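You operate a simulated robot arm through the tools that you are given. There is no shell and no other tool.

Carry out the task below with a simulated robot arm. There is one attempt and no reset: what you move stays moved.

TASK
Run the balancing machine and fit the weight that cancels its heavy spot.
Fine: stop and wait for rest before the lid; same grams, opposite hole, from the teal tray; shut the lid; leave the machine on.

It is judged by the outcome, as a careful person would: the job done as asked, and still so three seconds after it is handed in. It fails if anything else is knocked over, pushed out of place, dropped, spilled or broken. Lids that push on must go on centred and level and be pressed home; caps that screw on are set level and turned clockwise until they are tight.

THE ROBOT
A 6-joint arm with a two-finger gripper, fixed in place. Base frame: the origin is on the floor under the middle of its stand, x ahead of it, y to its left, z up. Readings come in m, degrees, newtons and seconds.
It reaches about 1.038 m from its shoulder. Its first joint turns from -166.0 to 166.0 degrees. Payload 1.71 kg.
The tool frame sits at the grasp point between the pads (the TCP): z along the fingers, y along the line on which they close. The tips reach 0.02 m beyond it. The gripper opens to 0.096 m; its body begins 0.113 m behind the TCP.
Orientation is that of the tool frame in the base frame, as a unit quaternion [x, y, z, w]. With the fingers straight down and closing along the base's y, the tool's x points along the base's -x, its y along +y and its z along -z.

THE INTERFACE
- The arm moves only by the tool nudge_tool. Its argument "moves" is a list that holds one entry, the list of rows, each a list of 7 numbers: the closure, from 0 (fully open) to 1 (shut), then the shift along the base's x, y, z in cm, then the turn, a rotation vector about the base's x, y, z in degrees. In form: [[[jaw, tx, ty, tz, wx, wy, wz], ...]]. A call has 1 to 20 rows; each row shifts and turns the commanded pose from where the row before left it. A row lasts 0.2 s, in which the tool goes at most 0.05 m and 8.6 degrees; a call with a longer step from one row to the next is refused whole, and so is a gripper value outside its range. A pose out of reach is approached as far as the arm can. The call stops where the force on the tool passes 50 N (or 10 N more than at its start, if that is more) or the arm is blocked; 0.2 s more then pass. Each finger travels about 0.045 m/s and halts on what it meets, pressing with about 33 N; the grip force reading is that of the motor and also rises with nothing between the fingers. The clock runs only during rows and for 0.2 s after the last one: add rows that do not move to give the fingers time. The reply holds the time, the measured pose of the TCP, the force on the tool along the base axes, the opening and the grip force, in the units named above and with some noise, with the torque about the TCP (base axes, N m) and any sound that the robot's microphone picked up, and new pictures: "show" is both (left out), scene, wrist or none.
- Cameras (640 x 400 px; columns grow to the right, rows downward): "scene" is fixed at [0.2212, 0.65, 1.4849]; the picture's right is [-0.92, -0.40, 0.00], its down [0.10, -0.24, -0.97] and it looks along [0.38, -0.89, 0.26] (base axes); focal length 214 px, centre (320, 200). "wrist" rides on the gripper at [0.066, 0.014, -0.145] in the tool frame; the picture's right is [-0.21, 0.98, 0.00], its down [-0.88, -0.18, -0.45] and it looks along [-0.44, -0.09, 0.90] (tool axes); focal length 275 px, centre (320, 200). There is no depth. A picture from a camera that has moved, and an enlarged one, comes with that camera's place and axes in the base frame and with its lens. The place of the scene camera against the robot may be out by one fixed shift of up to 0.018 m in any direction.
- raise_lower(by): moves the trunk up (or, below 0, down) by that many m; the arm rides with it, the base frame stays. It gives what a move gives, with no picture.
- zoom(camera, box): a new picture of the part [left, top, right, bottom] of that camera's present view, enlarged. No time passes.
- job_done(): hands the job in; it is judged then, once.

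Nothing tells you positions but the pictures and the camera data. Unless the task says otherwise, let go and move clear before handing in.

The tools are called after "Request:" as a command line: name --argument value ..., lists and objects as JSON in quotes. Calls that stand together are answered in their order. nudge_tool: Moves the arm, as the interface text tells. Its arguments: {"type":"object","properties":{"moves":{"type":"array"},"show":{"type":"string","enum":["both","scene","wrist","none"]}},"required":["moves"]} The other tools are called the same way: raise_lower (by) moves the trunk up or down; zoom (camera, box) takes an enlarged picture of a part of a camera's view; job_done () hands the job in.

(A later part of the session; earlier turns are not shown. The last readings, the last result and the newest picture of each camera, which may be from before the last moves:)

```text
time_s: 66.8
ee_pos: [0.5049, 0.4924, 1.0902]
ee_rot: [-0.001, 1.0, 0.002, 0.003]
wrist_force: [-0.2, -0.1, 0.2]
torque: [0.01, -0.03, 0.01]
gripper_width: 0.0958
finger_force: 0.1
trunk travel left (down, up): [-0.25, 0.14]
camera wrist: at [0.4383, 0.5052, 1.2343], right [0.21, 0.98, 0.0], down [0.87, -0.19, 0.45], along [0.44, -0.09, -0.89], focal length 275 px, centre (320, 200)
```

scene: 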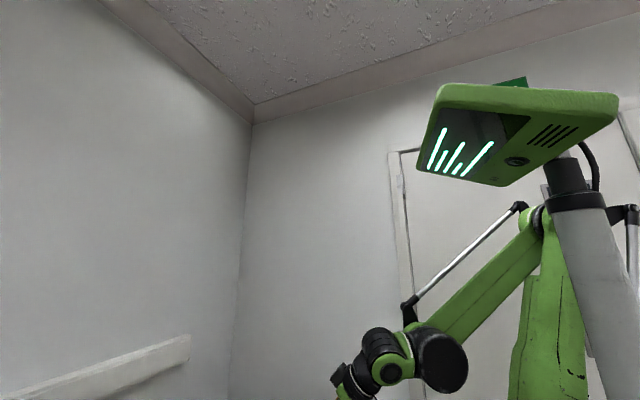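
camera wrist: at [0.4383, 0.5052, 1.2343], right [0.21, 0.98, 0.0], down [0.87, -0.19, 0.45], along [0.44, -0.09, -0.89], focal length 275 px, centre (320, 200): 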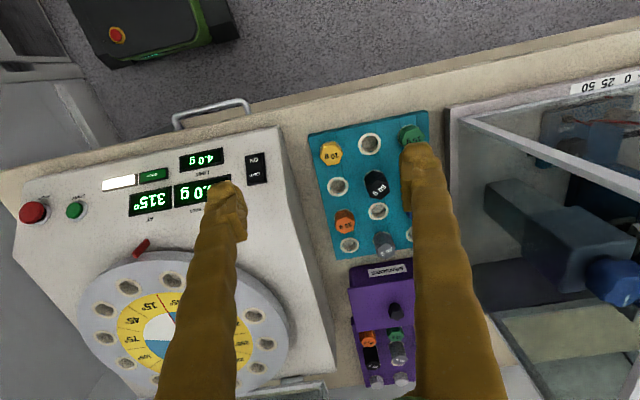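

Good view of the tray, the sensors box and the open disc. Zooming in on the tray and the disc.

Request:
zoom --camera "wrist" --box '[290, 100, 440, 270]'

Request:
zoom --camera "wrist" --box '[60, 220, 340, 400]'

```text
2.35 times, centred on (365, 185) of wrist
camera zoom: at [0.4383, 0.5052, 1.2343], right [0.21, 0.98, 0.0], down [0.87, -0.19, 0.45], along [0.44, -0.09, -0.89], focal length 648 px, centre (214, 235)
```

zoom: 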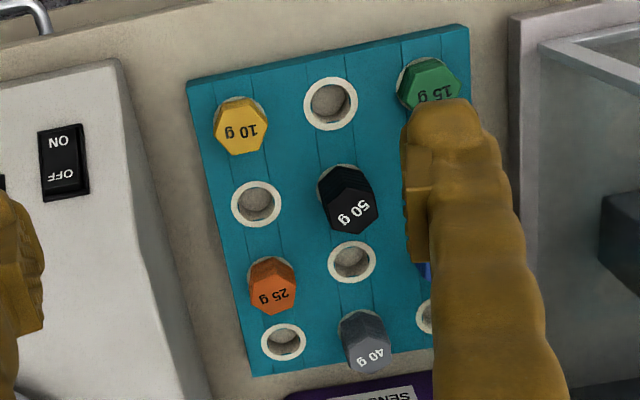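

```text
2.22 times, centred on (200, 310) of wrist
camera zoom: at [0.4383, 0.5052, 1.2343], right [0.21, 0.98, 0.0], down [0.87, -0.19, 0.45], along [0.44, -0.09, -0.89], focal length 612 px, centre (587, -44)
```

zoom: 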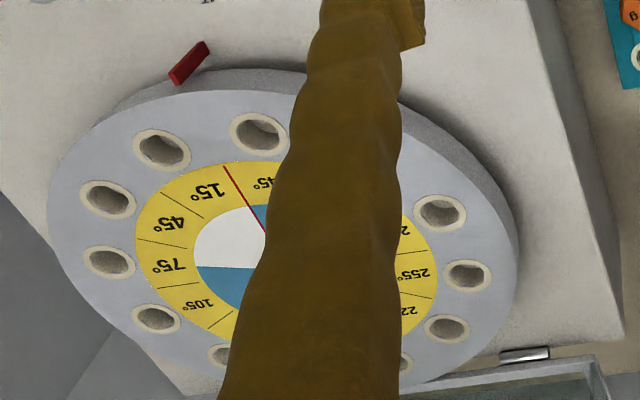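

The 10 g yellow bolt's head top is at about (0.5615, 0.4975, 0.847), tray surface at z≈0.823. I'll turn the gripper 90° to grip along x (clear of the machine's side) and move above it.

Request:
nudge_tool --moves '[[[0, 0.5, 0, -0.5, 0, 0, 8.2], [0, 0.5, 0, -0.5, 0, 0, 8.2], [0, 0.5, 0, -0.5, 0, 0, 8.2], [0, 0.5, 0, -0.5, 0, 0, 8.2], [0, 0.5, 0, -0.5, 0, 0, 8.2], [0, 0.5, 0, -0.5, 0, 0, 8.2], [0, 0.5, 0, -0.5, 0, 0, 8.2], [0, 0.5, 0, -0.5, 0, 0, 8.2], [0, 0.5, 0, -0.5, 0, 0, 8.2], [0, 0.5, 0, -0.5, 0, 0, 8.2], [0, 0.5, 0, -0.5, 0, 0, 8.0], [0, 0, 0, 0, 0, 0, 0], [0, 0, 0, 0, 0, 0, 0]]]' --show "wrist"

Request:
zoom --camera "wrist" --box '[220, 60, 420, 240]'

```text
time_s: 69.6
ee_pos: [0.5606, 0.4922, 1.0342]
ee_rot: [-0.707, 0.707, 0.003, 0.001]
wrist_force: [0.9, -0.2, 0.6]
torque: [-0.02, 0.02, 0.01]
gripper_width: 0.0959
finger_force: 0.1
trunk travel left (down, up): [-0.25, 0.14]
camera wrist: at [0.5469, 0.4253, 1.1786], right [-0.98, 0.21, 0.01], down [0.19, 0.87, 0.45], along [0.09, 0.44, -0.89], focal length 275 px, centre (320, 200)
```

wrist: 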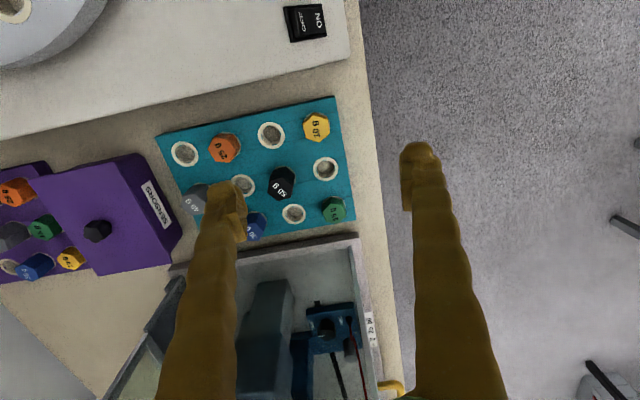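

```text
2.22 times, centred on (320, 150) of wrist
camera zoom: at [0.5469, 0.4253, 1.1786], right [-0.98, 0.21, 0.01], down [0.19, 0.87, 0.45], along [0.09, 0.44, -0.89], focal length 612 px, centre (320, 311)
```

zoom: 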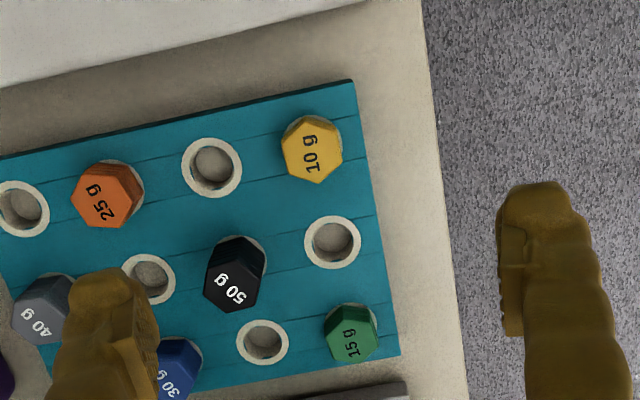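

Request:
zoom --camera "wrist" --box '[285, 90, 350, 150]'

```text
6.67 times, centred on (318, 120) of wrist
camera zoom: at [0.5469, 0.4253, 1.1786], right [-0.98, 0.21, 0.01], down [0.19, 0.87, 0.45], along [0.09, 0.44, -0.89], focal length 1835 px, centre (337, 733)
```

zoom: 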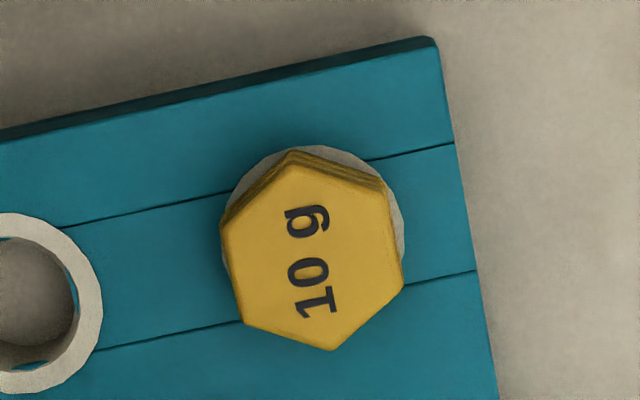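

The hex flats face ±x, so this grip orientation is right, and the head is about 3 cm across flats. Descending to z≈0.90 with a small correction.

Request:
nudge_tool --moves '[[[0, 0.1, 0.1, -2.6, 0, 0, 0], [0, 0.1, 0.1, -2.6, 0, 0, 0], [0, 0.1, 0.1, -2.6, 0, 0, 0], [0, 0, 0, -2.6, 0, 0, 0], [0, 0, 0, -2.6, 0, 0, 0], [0, 0, 0, 0, 0, 0, 0], [0, 0, 0, 0, 0, 0, 0]]]' --show "wrist"

Request:
zoom --camera "wrist" --box '[220, 80, 420, 260]'

```text
time_s: 71.2
ee_pos: [0.563, 0.4967, 0.9058]
ee_rot: [-0.706, 0.708, 0.004, 0.001]
wrist_force: [0.4, 0.1, -0.1]
torque: [-0.01, 0.03, 0.0]
gripper_width: 0.0961
finger_force: 0.0
trunk travel left (down, up): [-0.25, 0.14]
camera wrist: at [0.5498, 0.429, 1.049], right [-0.98, 0.21, 0.0], down [0.19, 0.87, 0.45], along [0.09, 0.44, -0.89], focal length 275 px, centre (320, 200)
```

wrist: 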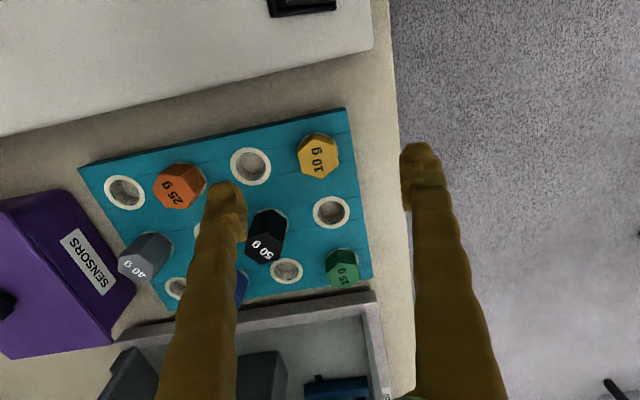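

```text
2.22 times, centred on (320, 170) of wrist
camera zoom: at [0.5498, 0.429, 1.049], right [-0.98, 0.21, 0.0], down [0.19, 0.87, 0.45], along [0.09, 0.44, -0.89], focal length 612 px, centre (320, 267)
```

zoom: 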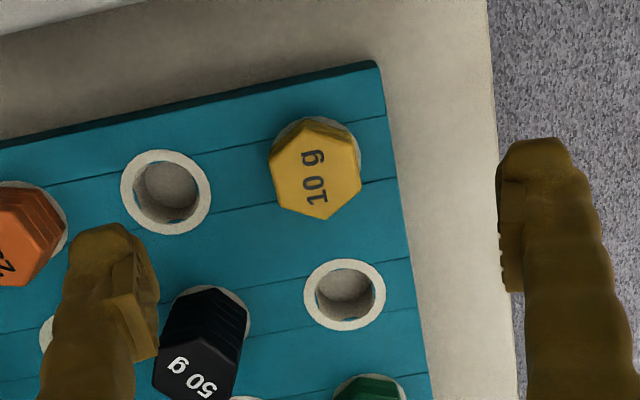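

Alignment is within 2 mm. Descending to grip height.

Request:
nudge_tool --moves '[[[0.3, 0.1, 0, -1.7, 0, 0, 0], [0.3, 0.05, 0, -1.7, 0, 0, 0], [0.3, 0, 0, -1.4, 0, 0, 0], [0.3, 0, 0, 0, 0, 0, 0], [0.3, 0, 0, 0, 0, 0, 0]]]' --show "wrist"

Request:
zoom --camera "wrist" --box '[230, 100, 410, 260]'

```text
time_s: 72.4
ee_pos: [0.5642, 0.4952, 0.8571]
ee_rot: [-0.707, 0.708, 0.003, 0.001]
wrist_force: [-0.6, -0.3, -0.6]
torque: [-0.02, -0.02, 0.02]
gripper_width: 0.0672
finger_force: 0.1
trunk travel left (down, up): [-0.25, 0.14]
camera wrist: at [0.5512, 0.4284, 1.0013], right [-0.98, 0.21, 0.0], down [0.19, 0.87, 0.45], along [0.09, 0.44, -0.89], focal length 275 px, centre (320, 200)
```

wrist: 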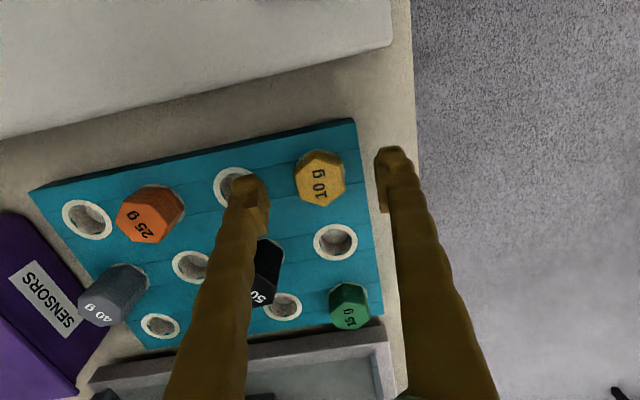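

```text
2.50 times, centred on (320, 180) of wrist
camera zoom: at [0.5512, 0.4284, 1.0013], right [-0.98, 0.21, 0.0], down [0.19, 0.87, 0.45], along [0.09, 0.44, -0.89], focal length 688 px, centre (320, 250)
```

zoom: 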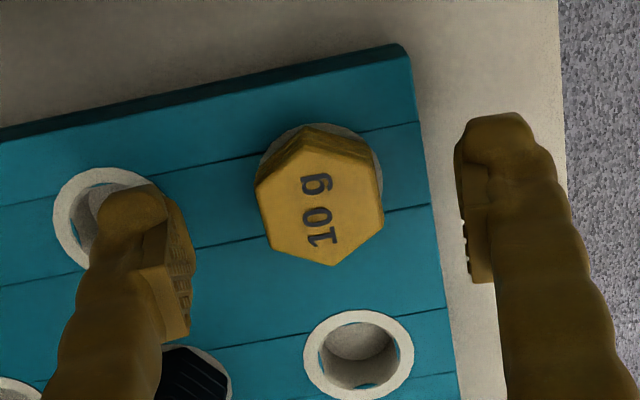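

The bolt head is centred between the fingers. Down another 8 mm, then close.

Request:
nudge_tool --moves '[[[0.3, 0, 0, -0.5, 0, 0, 0], [0.3, 0, 0, -0.35, 0, 0, 0], [0.3, 0, 0, 0, 0, 0, 0]]]' --show "wrist"

```text
time_s: 73.2
ee_pos: [0.5648, 0.4961, 0.8491]
ee_rot: [-0.706, 0.708, 0.003, 0.001]
wrist_force: [0.3, 0.2, 0.3]
torque: [0.03, 0.01, 0.02]
gripper_width: 0.0673
finger_force: 0.1
trunk travel left (down, up): [-0.25, 0.14]
camera wrist: at [0.551, 0.4287, 0.9929], right [-0.98, 0.21, 0.01], down [0.19, 0.87, 0.45], along [0.09, 0.44, -0.89], focal length 275 px, centre (320, 200)
```

wrist: 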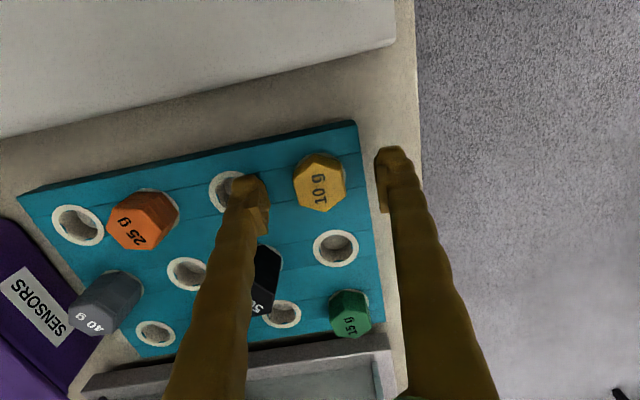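

Closing on the yellow bolt.

Request:
nudge_tool --moves '[[[1, 0, 0, 0, 0, 0, 0], [1, 0, 0, 0, 0, 0, 0], [1, 0, 0, 0, 0, 0, 0], [1, 0, 0, 0, 0, 0, 0]]]' --show "wrist"

Request:
zoom --camera "wrist" --box '[230, 100, 410, 260]'

```text
time_s: 74.2
ee_pos: [0.5637, 0.4964, 0.8497]
ee_rot: [-0.707, 0.707, 0.004, 0.002]
wrist_force: [-0.3, -0.2, -0.2]
torque: [0.0, 0.01, 0.01]
gripper_width: 0.0277
finger_force: 33.0
trunk travel left (down, up): [-0.25, 0.14]
camera wrist: at [0.551, 0.4287, 0.993], right [-0.98, 0.21, 0.01], down [0.19, 0.87, 0.45], along [0.09, 0.44, -0.89], focal length 275 px, centre (320, 200)
```

wrist: 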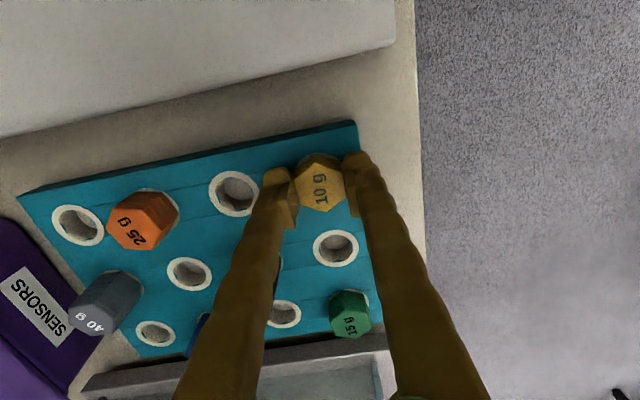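

```text
2.50 times, centred on (320, 180) of wrist
camera zoom: at [0.551, 0.4287, 0.993], right [-0.98, 0.21, 0.01], down [0.19, 0.87, 0.45], along [0.09, 0.44, -0.89], focal length 688 px, centre (320, 250)
```

zoom: 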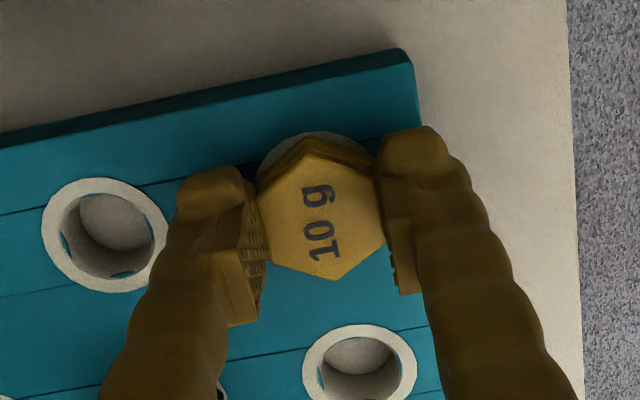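

Gripped on the flats (27.7 mm). Lifting straight up.

Request:
nudge_tool --moves '[[[1, 0, 0, 0.7, 0, 0, 0], [1, 0, 0, 1.0, 0, 0, 0], [1, 0, 0, 1.0, 0, 0, 0], [1, 0, 0, 1.5, 0, 0, 0], [1, 0, 0, 2, 0, 0, 0], [1, 0, 0, 2, 0, 0, 0], [1, 0, 0, 2, 0, 0, 0], [1, 0, 0, 0, 0, 0, 0], [1, 0, 0, 0, 0, 0, 0]]]' --show "wrist"

Request:
zoom --camera "wrist" --box '[230, 80, 410, 260]'

```text
time_s: 76.2
ee_pos: [0.5644, 0.4966, 0.9509]
ee_rot: [-0.707, 0.707, 0.004, 0.001]
wrist_force: [1.2, 0.0, -0.5]
torque: [0.03, -0.01, 0.03]
gripper_width: 0.0271
finger_force: 33.2
trunk travel left (down, up): [-0.25, 0.14]
camera wrist: at [0.5508, 0.4288, 1.0948], right [-0.98, 0.21, 0.01], down [0.19, 0.87, 0.45], along [0.09, 0.44, -0.89], focal length 275 px, centre (320, 200)
```

wrist: 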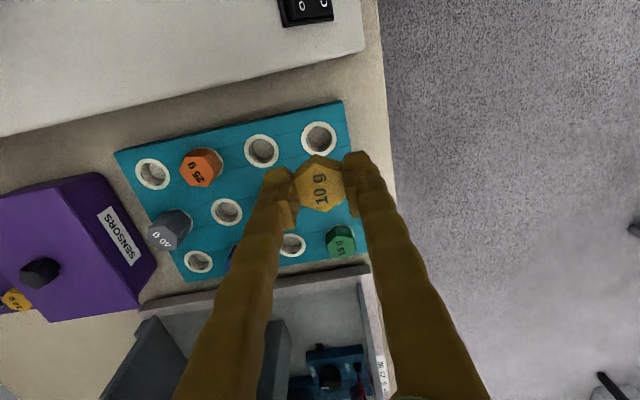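

```text
2.22 times, centred on (320, 170) of wrist
camera zoom: at [0.5508, 0.4288, 1.0948], right [-0.98, 0.21, 0.01], down [0.19, 0.87, 0.45], along [0.09, 0.44, -0.89], focal length 612 px, centre (320, 267)
```

zoom: 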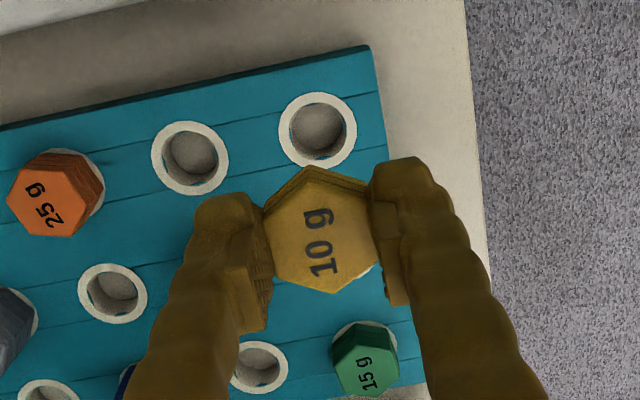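

The 10 g bolt is held level. I'll raise it and carry it toward the disc, keeping well above everything.

Request:
nudge_tool --moves '[[[1, 0, 0, 2.5, 0, 0, 0], [1, 0, 0, 2.5, 0, 0, 0], [1, 0, 0, 2.5, 0, 0, 0], [1, 0, 0, 2.5, 0, 0, 0], [1, 0, 0, 2.5, 0, 0, 0], [1, 1.5, -2.5, 1, 0, 0, 0], [1, 1.7, -2.9, 0.5, 0, 0, 0], [1, 1.7, -2.9, 0, 0, 0, 0], [1, 1.7, -2.9, 0, 0, 0, 0], [1, 1.7, -2.9, 0, 0, 0, 0], [1, 1.7, -2.9, 0, 0, 0, 0], [1, 1.7, -2.9, 0, 0, 0, 0], [1, 1.7, -2.9, 0, 0, 0, 0], [1, 1.7, -2.9, 0, 0, 0, 0], [1, 1.7, -2.9, 0, 0, 0, 0], [1, 1.7, -2.9, 0, 0, 0, 0], [1, 1.7, -2.9, 0, 0, 0, 0], [1, 1.7, -2.9, 0, 0, 0, 0], [1, 0, 0, 0, 0, 0, 0], [1, 0, 0, 0, 0, 0, 0]]]' --show "wrist"

```text
time_s: 80.4
ee_pos: [0.7839, 0.122, 1.0905]
ee_rot: [-0.707, 0.707, 0.004, 0.001]
wrist_force: [0.3, 0.8, -0.2]
torque: [0.04, 0.02, 0.02]
gripper_width: 0.0272
finger_force: 32.8
trunk travel left (down, up): [-0.25, 0.14]
camera wrist: at [0.7698, 0.0553, 1.2346], right [-0.98, 0.21, 0.0], down [0.19, 0.87, 0.45], along [0.09, 0.44, -0.89], focal length 275 px, centre (320, 200)
```

wrist: 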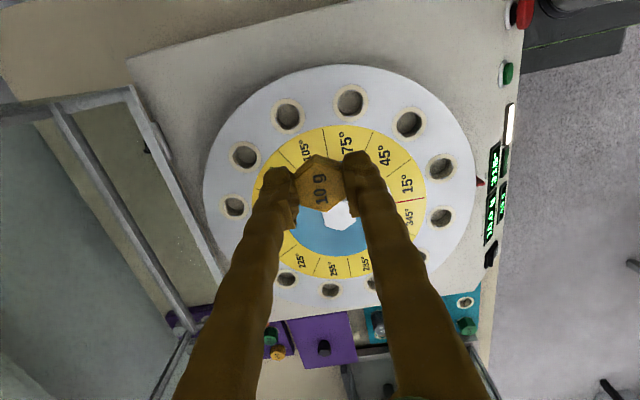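

Clear view of the disc: 15°, 45°, 75°, 105° labels each point to their hole. Let me zoom to identify 135°.

Request:
zoom --camera "wrist" --box '[190, 60, 350, 240]'

Request:
zoom --camera "wrist" --box '[190, 60, 500, 320]'

```text
2.22 times, centred on (270, 150) of wrist
camera zoom: at [0.7698, 0.0553, 1.2346], right [-0.98, 0.21, 0.0], down [0.19, 0.87, 0.45], along [0.09, 0.44, -0.89], focal length 612 px, centre (431, 311)
```

zoom: 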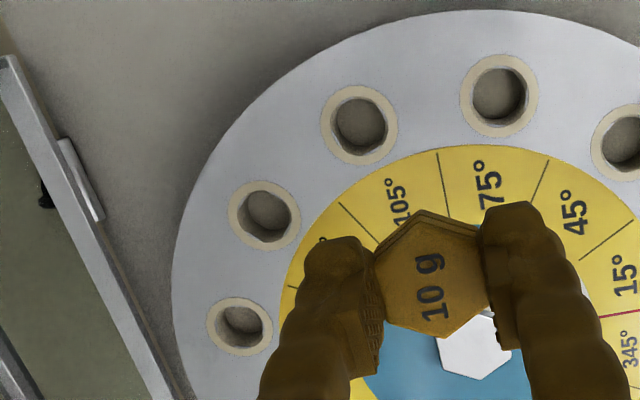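

```text
1.54 times, centred on (345, 190) of wrist
camera zoom: at [0.7698, 0.0553, 1.2346], right [-0.98, 0.21, 0.0], down [0.19, 0.87, 0.45], along [0.09, 0.44, -0.89], focal length 424 px, centre (282, 215)
```

zoom: 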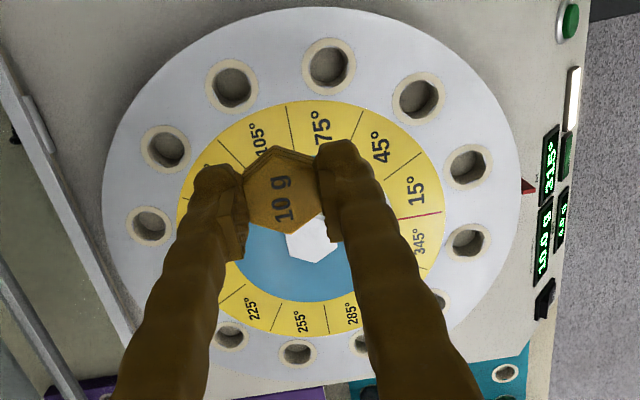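

The 135° hole is confirmed at about (0.868, 0.129), disc surface z≈0.945. Moving above it and down a bit.

Request:
nudge_tool --moves '[[[1, 2.1, 0.2, 0, 0, 0, 0], [1, 2.1, 0.2, 0, 0, 0, 0], [1, 2.1, 0.2, 0, 0, 0, 0], [1, 2.1, 0.1, 0, 0, 0, 0], [1, 0, 0, -1.5, 0, 0, 0], [1, 0, 0, -1.5, 0, 0, 0], [1, 0, 0, -1.5, 0, 0, 0], [1, 0, 0, 0, 0, 0, 0], [1, 0, 0, 0, 0, 0, 0]]]' --show "both"

Request:
zoom --camera "wrist" --box '[230, 80, 410, 260]'

```text
time_s: 82.4
ee_pos: [0.8667, 0.1293, 1.0443]
ee_rot: [-0.706, 0.708, 0.003, 0.001]
wrist_force: [-0.1, 0.2, -0.5]
torque: [0.01, 0.02, -0.03]
gripper_width: 0.0274
finger_force: 33.7
trunk travel left (down, up): [-0.25, 0.14]
camera wrist: at [0.8544, 0.0624, 1.189], right [-0.98, 0.21, 0.0], down [0.19, 0.87, 0.45], along [0.09, 0.44, -0.89], focal length 275 px, centre (320, 200)
```

scene: 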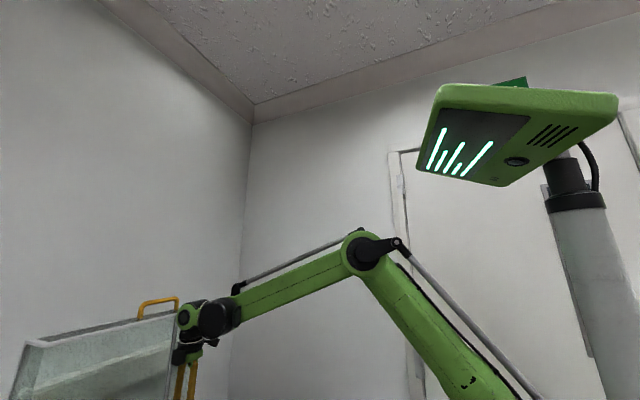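
wrist: 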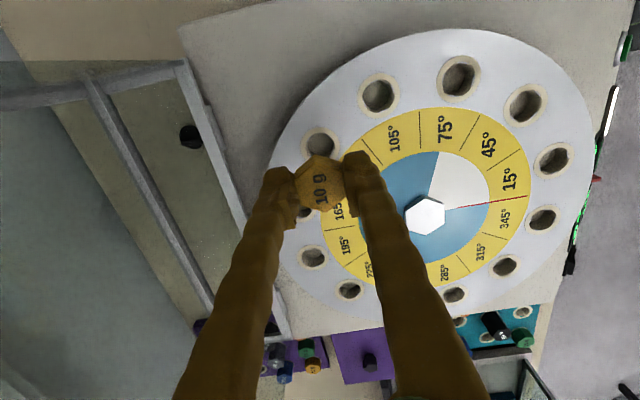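

```text
2.22 times, centred on (320, 170) of wrist
camera zoom: at [0.8544, 0.0624, 1.189], right [-0.98, 0.21, 0.0], down [0.19, 0.87, 0.45], along [0.09, 0.44, -0.89], focal length 612 px, centre (320, 267)
```

zoom: 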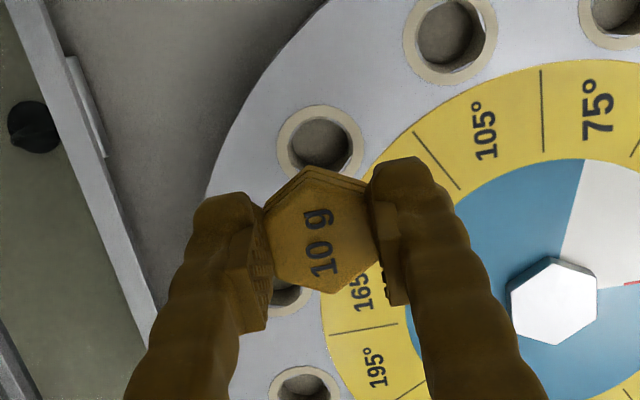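

The bolt is over the 135° hole. Comparing with how its tray hole looked after lifting, I need a correction of about −1 mm in x and +1 mm in y. Descending a little more with that and re-checking.

Request:
nudge_tool --moves '[[[1, -0.1, 0.08, -0.8, 0, 0, 0], [1, 0, 0, -0.8, 0, 0, 0], [1, 0, 0, 0, 0, 0, 0], [1, 0, 0, 0, 0, 0, 0]]]' --show "wrist"

Request:
zoom --camera "wrist" --box '[250, 80, 390, 220]'

```text
time_s: 83.4
ee_pos: [0.8663, 0.1316, 1.029]
ee_rot: [-0.707, 0.707, 0.004, 0.001]
wrist_force: [0.2, 0.4, 0.0]
torque: [0.02, 0.0, -0.06]
gripper_width: 0.0273
finger_force: 33.2
trunk travel left (down, up): [-0.25, 0.14]
camera wrist: at [0.8534, 0.0632, 1.173], right [-0.98, 0.21, 0.01], down [0.19, 0.87, 0.45], along [0.09, 0.44, -0.89], focal length 275 px, centre (320, 200)
```

wrist: 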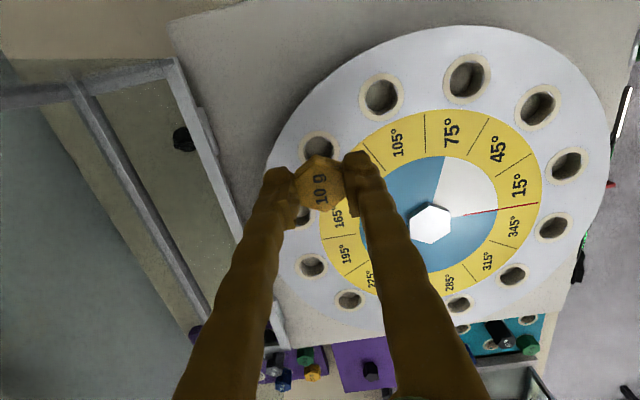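

```text
2.86 times, centred on (320, 150) of wrist
camera zoom: at [0.8534, 0.0632, 1.173], right [-0.98, 0.21, 0.01], down [0.19, 0.87, 0.45], along [0.09, 0.44, -0.89], focal length 786 px, centre (320, 343)
```

zoom: 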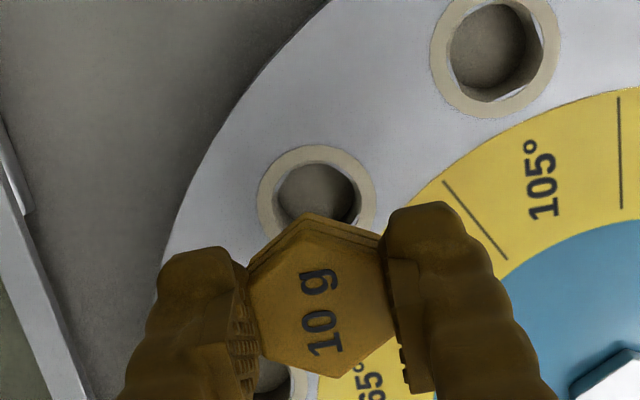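

Now the hole's position relative to the gripper matches the tray reference within about 0.5 mm. Descending slowly.

Request:
nudge_tool --moves '[[[1, 0, 0, -0.5, 0, 0, 0], [1, 0, 0, -0.5, 0, 0, 0], [1, 0, 0, -0.5, 0, 0, 0], [1, 0, 0, -0.5, 0, 0, 0], [1, 0, 0, 0, 0, 0, 0]]]' --show "wrist"

Request:
zoom --camera "wrist" --box '[250, 80, 390, 220]'

```text
time_s: 84.6
ee_pos: [0.8669, 0.1312, 1.0091]
ee_rot: [-0.706, 0.708, 0.003, 0.002]
wrist_force: [-0.6, 0.0, 0.3]
torque: [0.01, -0.01, -0.02]
gripper_width: 0.0274
finger_force: 32.9
trunk travel left (down, up): [-0.25, 0.14]
camera wrist: at [0.8534, 0.0634, 1.1531], right [-0.98, 0.21, 0.01], down [0.19, 0.87, 0.45], along [0.09, 0.44, -0.89], focal length 275 px, centre (320, 200)
```

wrist: 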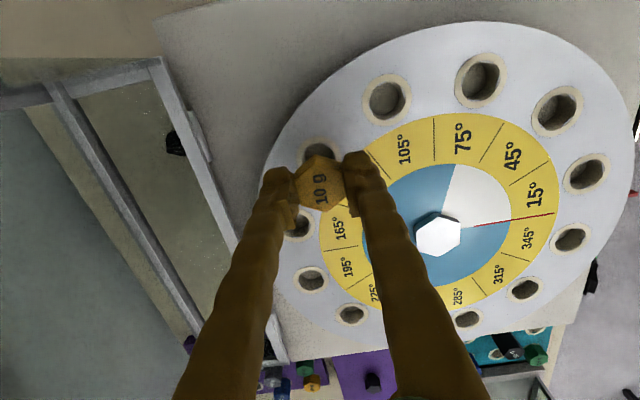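

```text
2.86 times, centred on (320, 150) of wrist
camera zoom: at [0.8534, 0.0634, 1.1531], right [-0.98, 0.21, 0.01], down [0.19, 0.87, 0.45], along [0.09, 0.44, -0.89], focal length 786 px, centre (320, 343)
```

zoom: 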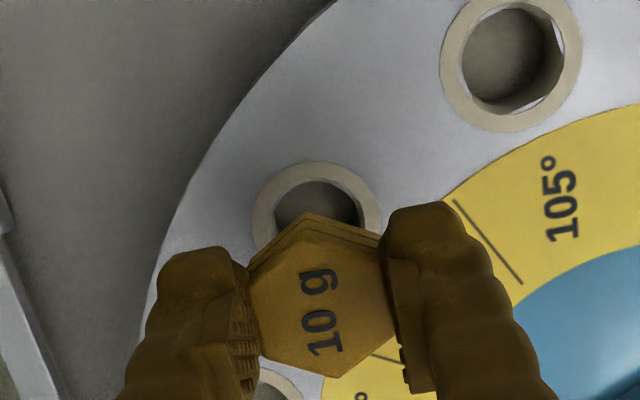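

Still aligned. Continuing down in small steps, watching force.

Request:
nudge_tool --moves '[[[1, 0, 0, -0.4, 0, 0, 0], [1, 0, 0, -0.4, 0, 0, 0], [1, 0, 0, -0.4, 0, 0, 0], [1, 0, 0, 0, 0, 0, 0]]]' --show "wrist"

Request:
zoom --camera "wrist" --box '[250, 80, 390, 220]'

```text
time_s: 85.6
ee_pos: [0.8663, 0.1304, 0.9971]
ee_rot: [-0.707, 0.707, 0.003, 0.002]
wrist_force: [0.1, -0.3, -0.3]
torque: [0.0, -0.03, -0.03]
gripper_width: 0.0271
finger_force: 32.8
trunk travel left (down, up): [-0.25, 0.14]
camera wrist: at [0.8533, 0.0635, 1.1408], right [-0.98, 0.21, 0.01], down [0.19, 0.87, 0.45], along [0.09, 0.44, -0.89], focal length 275 px, centre (320, 200)
```

wrist: 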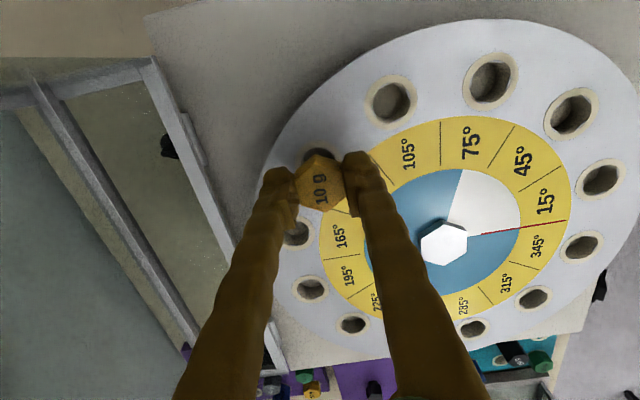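

```text
2.86 times, centred on (320, 150) of wrist
camera zoom: at [0.8533, 0.0635, 1.1408], right [-0.98, 0.21, 0.01], down [0.19, 0.87, 0.45], along [0.09, 0.44, -0.89], focal length 786 px, centre (320, 343)
```

zoom: 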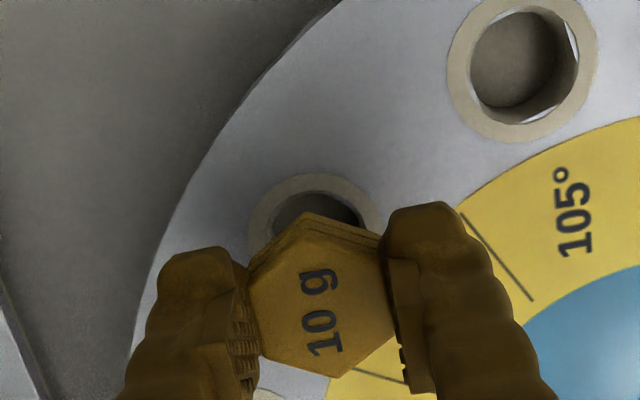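

Request:
nudge_tool --moves '[[[1, 0, 0, -0.4, 0, 0, 0], [1, 0, 0, -0.4, 0, 0, 0], [1, 0, 0, -0.3, 0, 0, 0], [1, 0, 0, 0, 0, 0, 0]]]' --show "wrist"

Request:
zoom --camera "wrist" --box '[250, 80, 390, 220]'

```text
time_s: 86.6
ee_pos: [0.8673, 0.1323, 0.9859]
ee_rot: [-0.706, 0.708, 0.003, 0.002]
wrist_force: [-0.6, -0.6, 0.2]
torque: [-0.02, 0.0, 0.03]
gripper_width: 0.0274
finger_force: 32.8
trunk travel left (down, up): [-0.25, 0.14]
camera wrist: at [0.8533, 0.0637, 1.1299], right [-0.98, 0.21, 0.01], down [0.19, 0.87, 0.45], along [0.09, 0.44, -0.89], focal length 275 px, centre (320, 200)
```

wrist: 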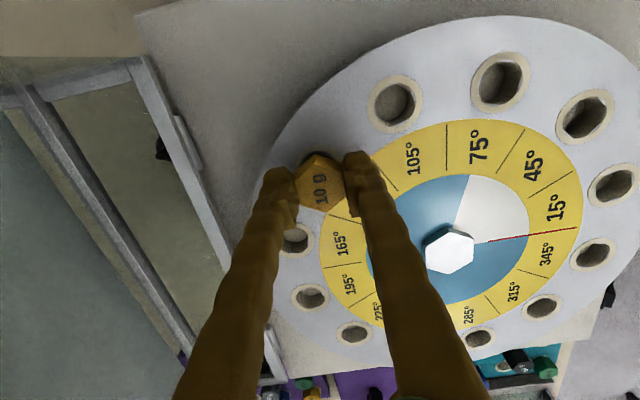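

```text
2.86 times, centred on (320, 150) of wrist
camera zoom: at [0.8533, 0.0637, 1.1299], right [-0.98, 0.21, 0.01], down [0.19, 0.87, 0.45], along [0.09, 0.44, -0.89], focal length 786 px, centre (320, 343)
```

zoom: 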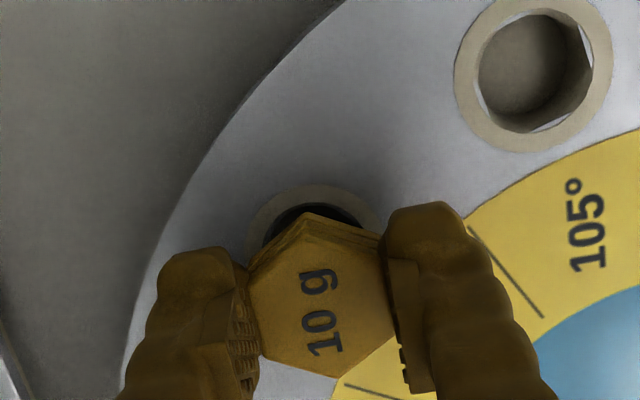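

No resistance; about 1.4 cm left until the head should seat. Continuing.

Request:
nudge_tool --moves '[[[1, 0, 0, -0.3, 0, 0, 0], [1, 0, 0, -0.3, 0, 0, 0], [1, 0, 0, -0.3, 0, 0, 0], [1, 0, 0, 0, 0, 0, 0]]]' --show "wrist"

Request:
zoom --camera "wrist" --box '[250, 80, 390, 220]'

```text
time_s: 87.6
ee_pos: [0.8673, 0.1309, 0.9778]
ee_rot: [-0.707, 0.707, 0.004, 0.002]
wrist_force: [-0.6, 0.6, 0.1]
torque: [0.0, 0.07, 0.01]
gripper_width: 0.0272
finger_force: 33.0
trunk travel left (down, up): [-0.25, 0.14]
camera wrist: at [0.8532, 0.0638, 1.121], right [-0.98, 0.21, 0.01], down [0.19, 0.87, 0.45], along [0.09, 0.44, -0.89], focal length 275 px, centre (320, 200)
```

wrist: 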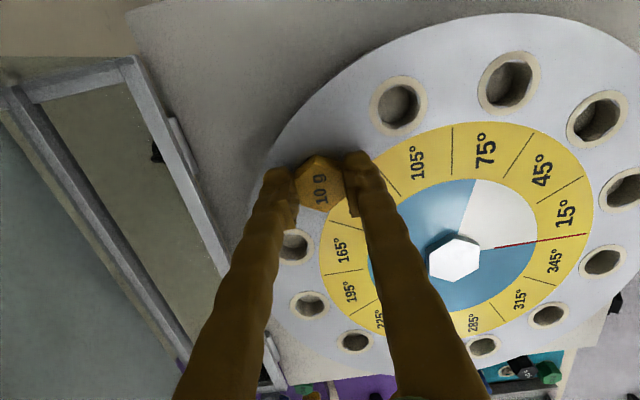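

```text
2.86 times, centred on (320, 150) of wrist
camera zoom: at [0.8532, 0.0638, 1.121], right [-0.98, 0.21, 0.01], down [0.19, 0.87, 0.45], along [0.09, 0.44, -0.89], focal length 786 px, centre (320, 343)
```

zoom: 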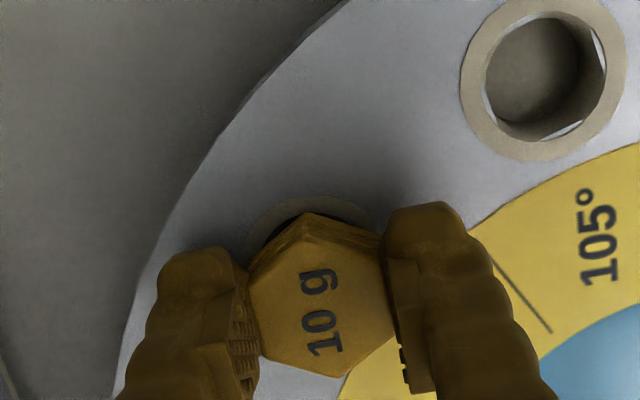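

Request:
nudge_tool --moves '[[[1, 0, 0, -0.3, 0, 0, 0], [1, 0, 0, -0.3, 0, 0, 0], [1, 0, 0, 0, 0, 0, 0]]]' --show "wrist"

Request:
zoom --camera "wrist" --box '[250, 80, 390, 220]'

```text
time_s: 88.4
ee_pos: [0.8659, 0.1294, 0.972]
ee_rot: [-0.707, 0.707, 0.003, 0.002]
wrist_force: [9.7, 1.9, 30.5]
torque: [0.08, -0.2, -0.05]
gripper_width: 0.0275
finger_force: 33.0
trunk travel left (down, up): [-0.25, 0.14]
camera wrist: at [0.8525, 0.0633, 1.1167], right [-0.98, 0.21, 0.0], down [0.19, 0.87, 0.45], along [0.09, 0.44, -0.89], focal length 275 px, centre (320, 200)
```

wrist: 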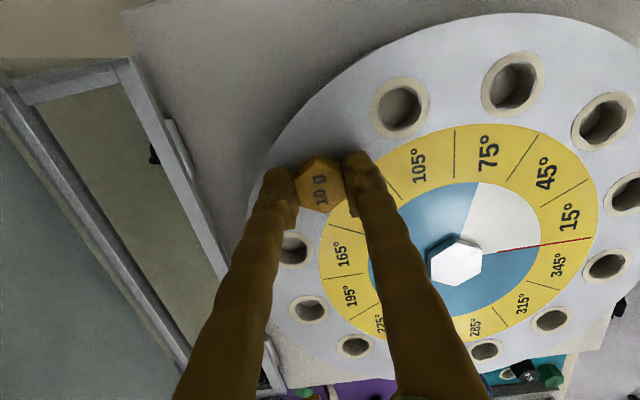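

```text
2.86 times, centred on (320, 150) of wrist
camera zoom: at [0.8525, 0.0633, 1.1167], right [-0.98, 0.21, 0.0], down [0.19, 0.87, 0.45], along [0.09, 0.44, -0.89], focal length 786 px, centre (320, 343)
```

zoom: 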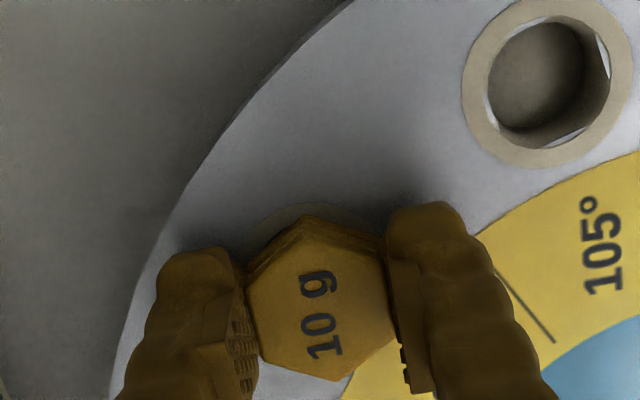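

Contact came at z=0.972, exactly the predicted seated height. I'll relieve the pressure by 1–2 mm and open the fingers.

Request:
nudge_tool --moves '[[[1, 0, 0, 0.15, 0, 0, 0], [1, 0, 0, 0, 0, 0, 0], [0.6, 0, 0, 0, 0, 0, 0], [0.5, 0, 0, 0, 0, 0, 0], [0.5, 0, 0, 0, 0, 0, 0], [0.5, 0, 0, 0, 0, 0, 0]]]' --show "wrist"

Request:
zoom --camera "wrist" --box '[250, 80, 390, 220]'

```text
time_s: 89.8
ee_pos: [0.8662, 0.131, 0.9723]
ee_rot: [-0.706, 0.708, 0.003, 0.001]
wrist_force: [0.1, 0.7, 0.0]
torque: [0.02, 0.0, -0.02]
gripper_width: 0.0482
finger_force: 0.0
trunk travel left (down, up): [-0.25, 0.14]
camera wrist: at [0.8532, 0.0635, 1.1168], right [-0.98, 0.21, 0.01], down [0.19, 0.87, 0.45], along [0.09, 0.44, -0.89], focal length 275 px, centre (320, 200)
```

wrist: 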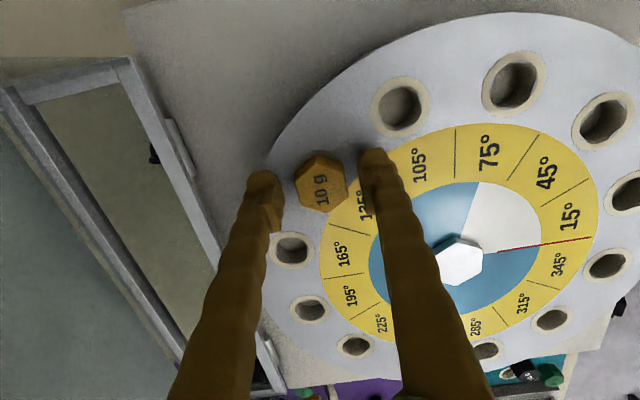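

```text
2.86 times, centred on (320, 150) of wrist
camera zoom: at [0.8532, 0.0635, 1.1168], right [-0.98, 0.21, 0.01], down [0.19, 0.87, 0.45], along [0.09, 0.44, -0.89], focal length 786 px, centre (320, 343)
```

zoom: 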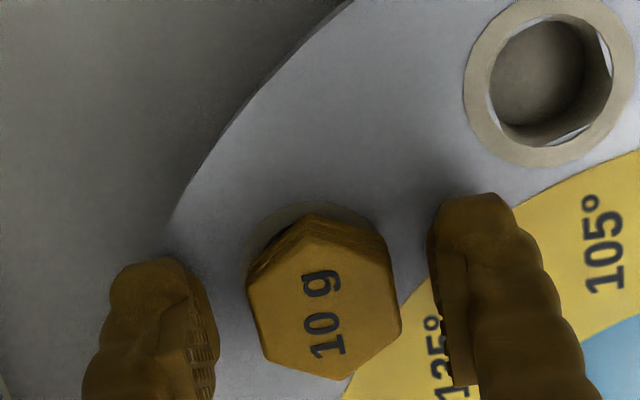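

The bolt stays in the 135° hole. Raising straight up and inspecting.

Request:
nudge_tool --moves '[[[0.5, 0, 0, 1, 0, 0, 0], [0.5, 0, 0, 2, 0, 0, 0], [0.5, 0, 0, 3, 0, 0, 0], [0.3, 0, 0, 3, 0, 0, 0], [0, 0, -1, 2, 0, 0, 0], [0, -1, -1, 1, 0, 0, 0], [0, 0, 0, 0, 0, 0, 0], [0, 0, 0, 0, 0, 0, 0]]]' --show "wrist"

Request:
zoom --camera "wrist" --box '[210, 60, 430, 240]'

```text
time_s: 91.6
ee_pos: [0.8574, 0.1122, 1.0931]
ee_rot: [-0.707, 0.708, 0.004, 0.001]
wrist_force: [0.1, 0.0, 0.3]
torque: [0.01, 0.02, 0.01]
gripper_width: 0.096
finger_force: 0.1
trunk travel left (down, up): [-0.25, 0.14]
camera wrist: at [0.844, 0.0441, 1.2369], right [-0.98, 0.21, 0.01], down [0.19, 0.87, 0.45], along [0.09, 0.44, -0.89], focal length 275 px, centre (320, 200)
```

wrist: 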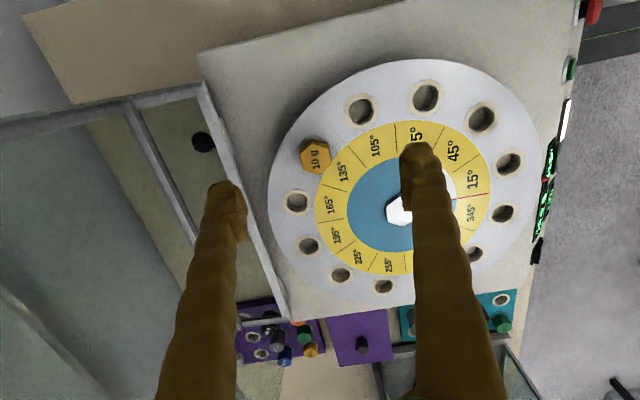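

```text
2.22 times, centred on (320, 150) of wrist
camera zoom: at [0.844, 0.0441, 1.2369], right [-0.98, 0.21, 0.01], down [0.19, 0.87, 0.45], along [0.09, 0.44, -0.89], focal length 612 px, centre (320, 311)
```

zoom: 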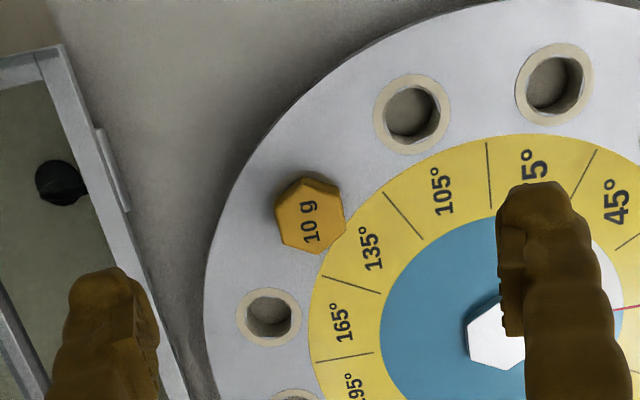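

The 10 g weight is seated in the 135° hole. Now to shut the lid: it stands open at about 84°, bar near (1.06, 0.127, 1.335). I plan to loosely enclose the bar between the two fingers so I can both pull and lower it under control. First I back away.

Request:
nudge_tool --moves '[[[0.5, -2.5, 0.3, 1, 0, 0, 0], [0.5, -2.5, 0.3, 1, 0, 0, 0], [0.5, -2.5, 0.3, 1, 0, 0, 0], [0.5, -2.5, 0.3, 1, 0, 0, 0], [0.5, -2.5, 0.3, 1, 0, 0, 0], [0.5, -2.5, 0, 1, 0, 0, 0], [0.5, 0, 0, 0, 0, 0, 0]]]' --show "none"

Request:
raise_lower --by 0.13

```text
time_s: 93.2
ee_pos: [0.7074, 0.127, 1.1547]
ee_rot: [-0.707, 0.708, 0.004, 0.001]
wrist_force: [-0.1, 0.4, 0.4]
torque: [-0.01, -0.05, -0.01]
gripper_width: 0.0479
finger_force: 0.0
trunk travel left (down, up): [-0.25, 0.14]
```

```text
time_s: 94.8
ee_pos: [0.7073, 0.1249, 1.2831]
ee_rot: [-0.707, 0.708, 0.004, 0.002]
wrist_force: [-0.1, 0.1, 0.0]
torque: [0.01, 0.01, -0.03]
gripper_width: 0.0479
finger_force: 0.0
trunk travel left (down, up): [-0.38, 0.01]
```

Trunk raised. Now tilting the tool about 34° forward and rising to the level of the bar.

Request:
nudge_tool --moves '[[[0.5, 1, 0, 3, 0, -8.5, 0], [0.5, 1, 0, 3, 0, -8.5, 0], [0.5, 1, 0, 3, 0, -8.5, 0], [0.5, 1, 0, 3, 0, -8.5, 0], [0.5, 1, 0, 2, 0, 0, 0], [0.5, 0, 0, 0, 0, 0, 0], [0.5, 0, 0, 0, 0, 0, 0]]]' --show "both"

```text
time_s: 96.4
ee_pos: [0.7583, 0.1276, 1.4234]
ee_rot: [0.677, -0.677, 0.203, -0.208]
wrist_force: [-0.1, 0.1, -0.3]
torque: [0.0, 0.0, 0.02]
gripper_width: 0.048
finger_force: 0.1
trunk travel left (down, up): [-0.38, 0.01]
camera wrist: at [0.6651, 0.059, 1.5353], right [-0.81, 0.21, -0.54], down [-0.1, 0.87, 0.48], along [0.57, 0.44, -0.69], focal length 275 px, centre (320, 200)
```

scene: 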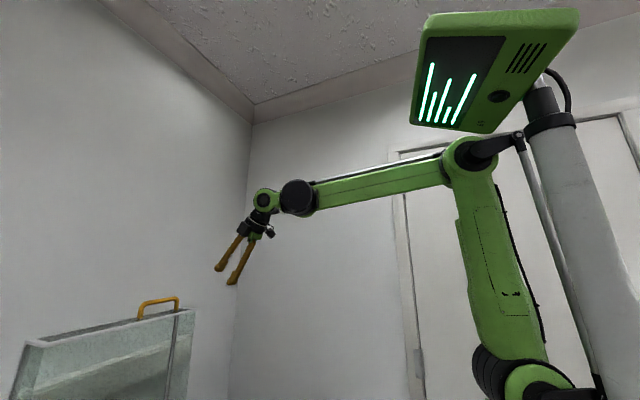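
wrist: 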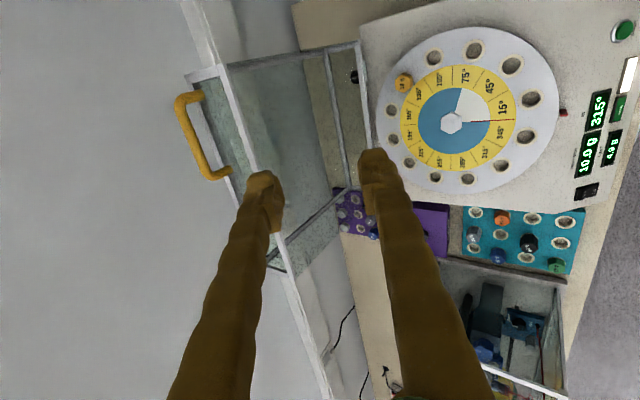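

Both cameras now show the tool and the open lid. Zooming in on the handle to fix its position.

Request:
zoom --camera "wrist" --box '[150, 60, 310, 220]'

Request:
zoom --camera "scene" --box '[80, 220, 320, 400]'

```text
2.50 times, centred on (230, 140) of wrist
camera zoom: at [0.6651, 0.059, 1.5353], right [-0.81, 0.21, -0.54], down [-0.1, 0.87, 0.48], along [0.57, 0.44, -0.69], focal length 688 px, centre (545, 350)
```

zoom: 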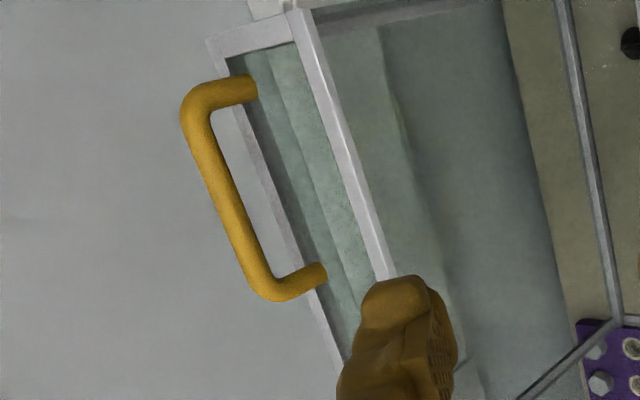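

```text
2.22 times, centred on (200, 310) of scene
camera zoom: at [0.2212, 0.65, 1.4849], right [-0.92, -0.4, 0.0], down [0.1, -0.24, -0.97], along [0.38, -0.89, 0.26], focal length 477 px, centre (587, -44)
```

zoom: 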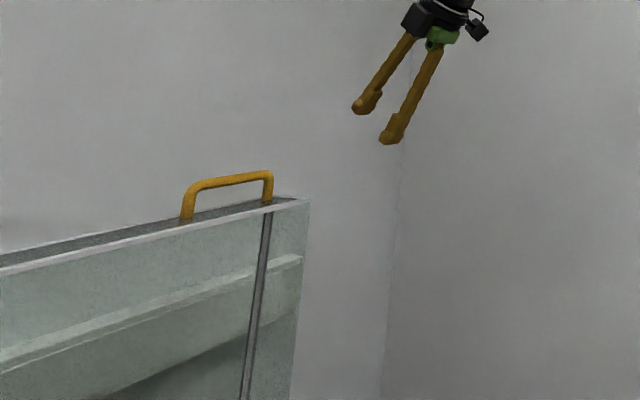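

Refitting all sightings gives hinge ≈(0.964, 0.917), radius 0.407, lid at ≈95°, and the bar now at about (1.062, 0.125, 1.312). I'll approach along the finger direction to about 8 cm short of it with a 3.6 cm opening.

Request:
nudge_tool --moves '[[[0.6, 3, 0, -0.3, 0, 0, 0], [0.62, 3, 0, -0.3, 0, 0, 0], [0.62, 3, 0, -0.4, 0, 0, 0], [0.62, 3, 0, -0.5, 0, 0, 0], [0.62, 3, 0, -0.5, 0, 0, 0], [0.62, 3, 0, -0.5, 0, 0, 0], [0.62, 3, 0, -0.5, 0, 0, 0], [0.62, 2.5, 0, -0.5, 0, 0, 0], [0.62, 0, 0, 0, 0, 0, 0], [0.62, 0, 0, 0, 0, 0, 0]]]' --show "both"

Request:
zoom --camera "wrist" --box '[220, 80, 420, 240]'

Request:
zoom --camera "scene" --box '[80, 220, 320, 400]'

```text
time_s: 98.6
ee_pos: [0.9915, 0.1268, 1.3889]
ee_rot: [0.677, -0.676, 0.203, -0.208]
wrist_force: [-0.3, 0.1, -0.5]
torque: [0.0, 0.0, 0.01]
gripper_width: 0.0364
finger_force: 0.0
trunk travel left (down, up): [-0.38, 0.01]
camera wrist: at [0.9002, 0.0593, 1.5], right [-0.81, 0.21, -0.54], down [-0.1, 0.87, 0.48], along [0.57, 0.44, -0.69], focal length 275 px, centre (320, 200)
```

scene: 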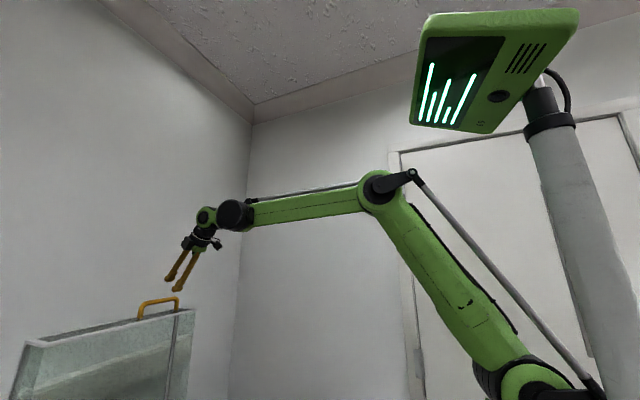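
wrist: 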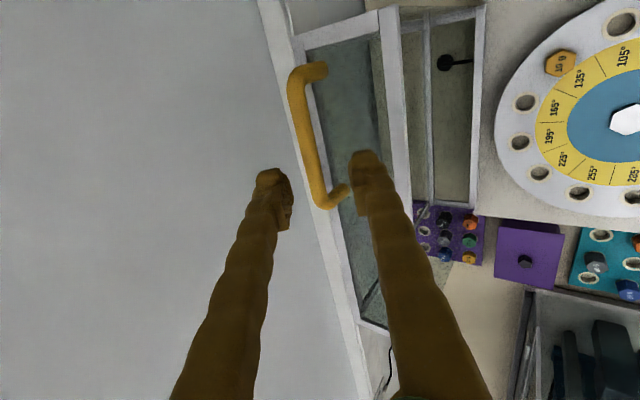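

```text
2.50 times, centred on (320, 160) of wrist
camera zoom: at [0.9002, 0.0593, 1.5], right [-0.81, 0.21, -0.54], down [-0.1, 0.87, 0.48], along [0.57, 0.44, -0.69], focal length 688 px, centre (320, 300)
```

zoom: 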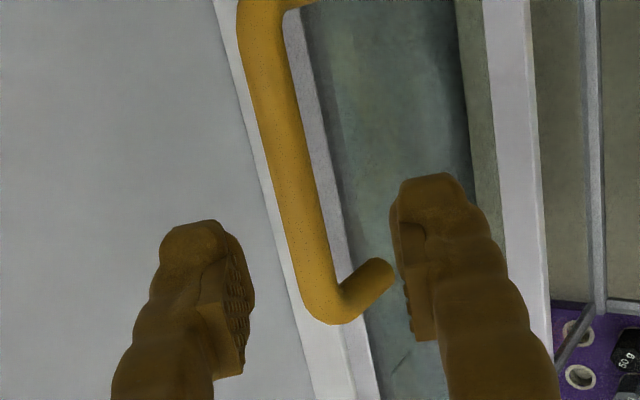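

```text
2.22 times, centred on (200, 310) of scene
camera zoom: at [0.2212, 0.65, 1.4849], right [-0.92, -0.4, 0.0], down [0.1, -0.24, -0.97], along [0.38, -0.89, 0.26], focal length 477 px, centre (587, -44)
```

zoom: 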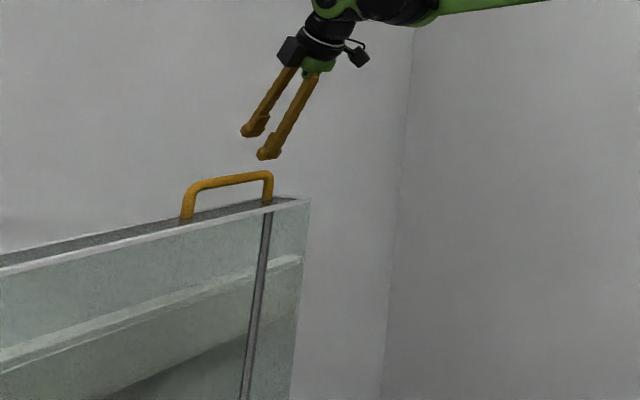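

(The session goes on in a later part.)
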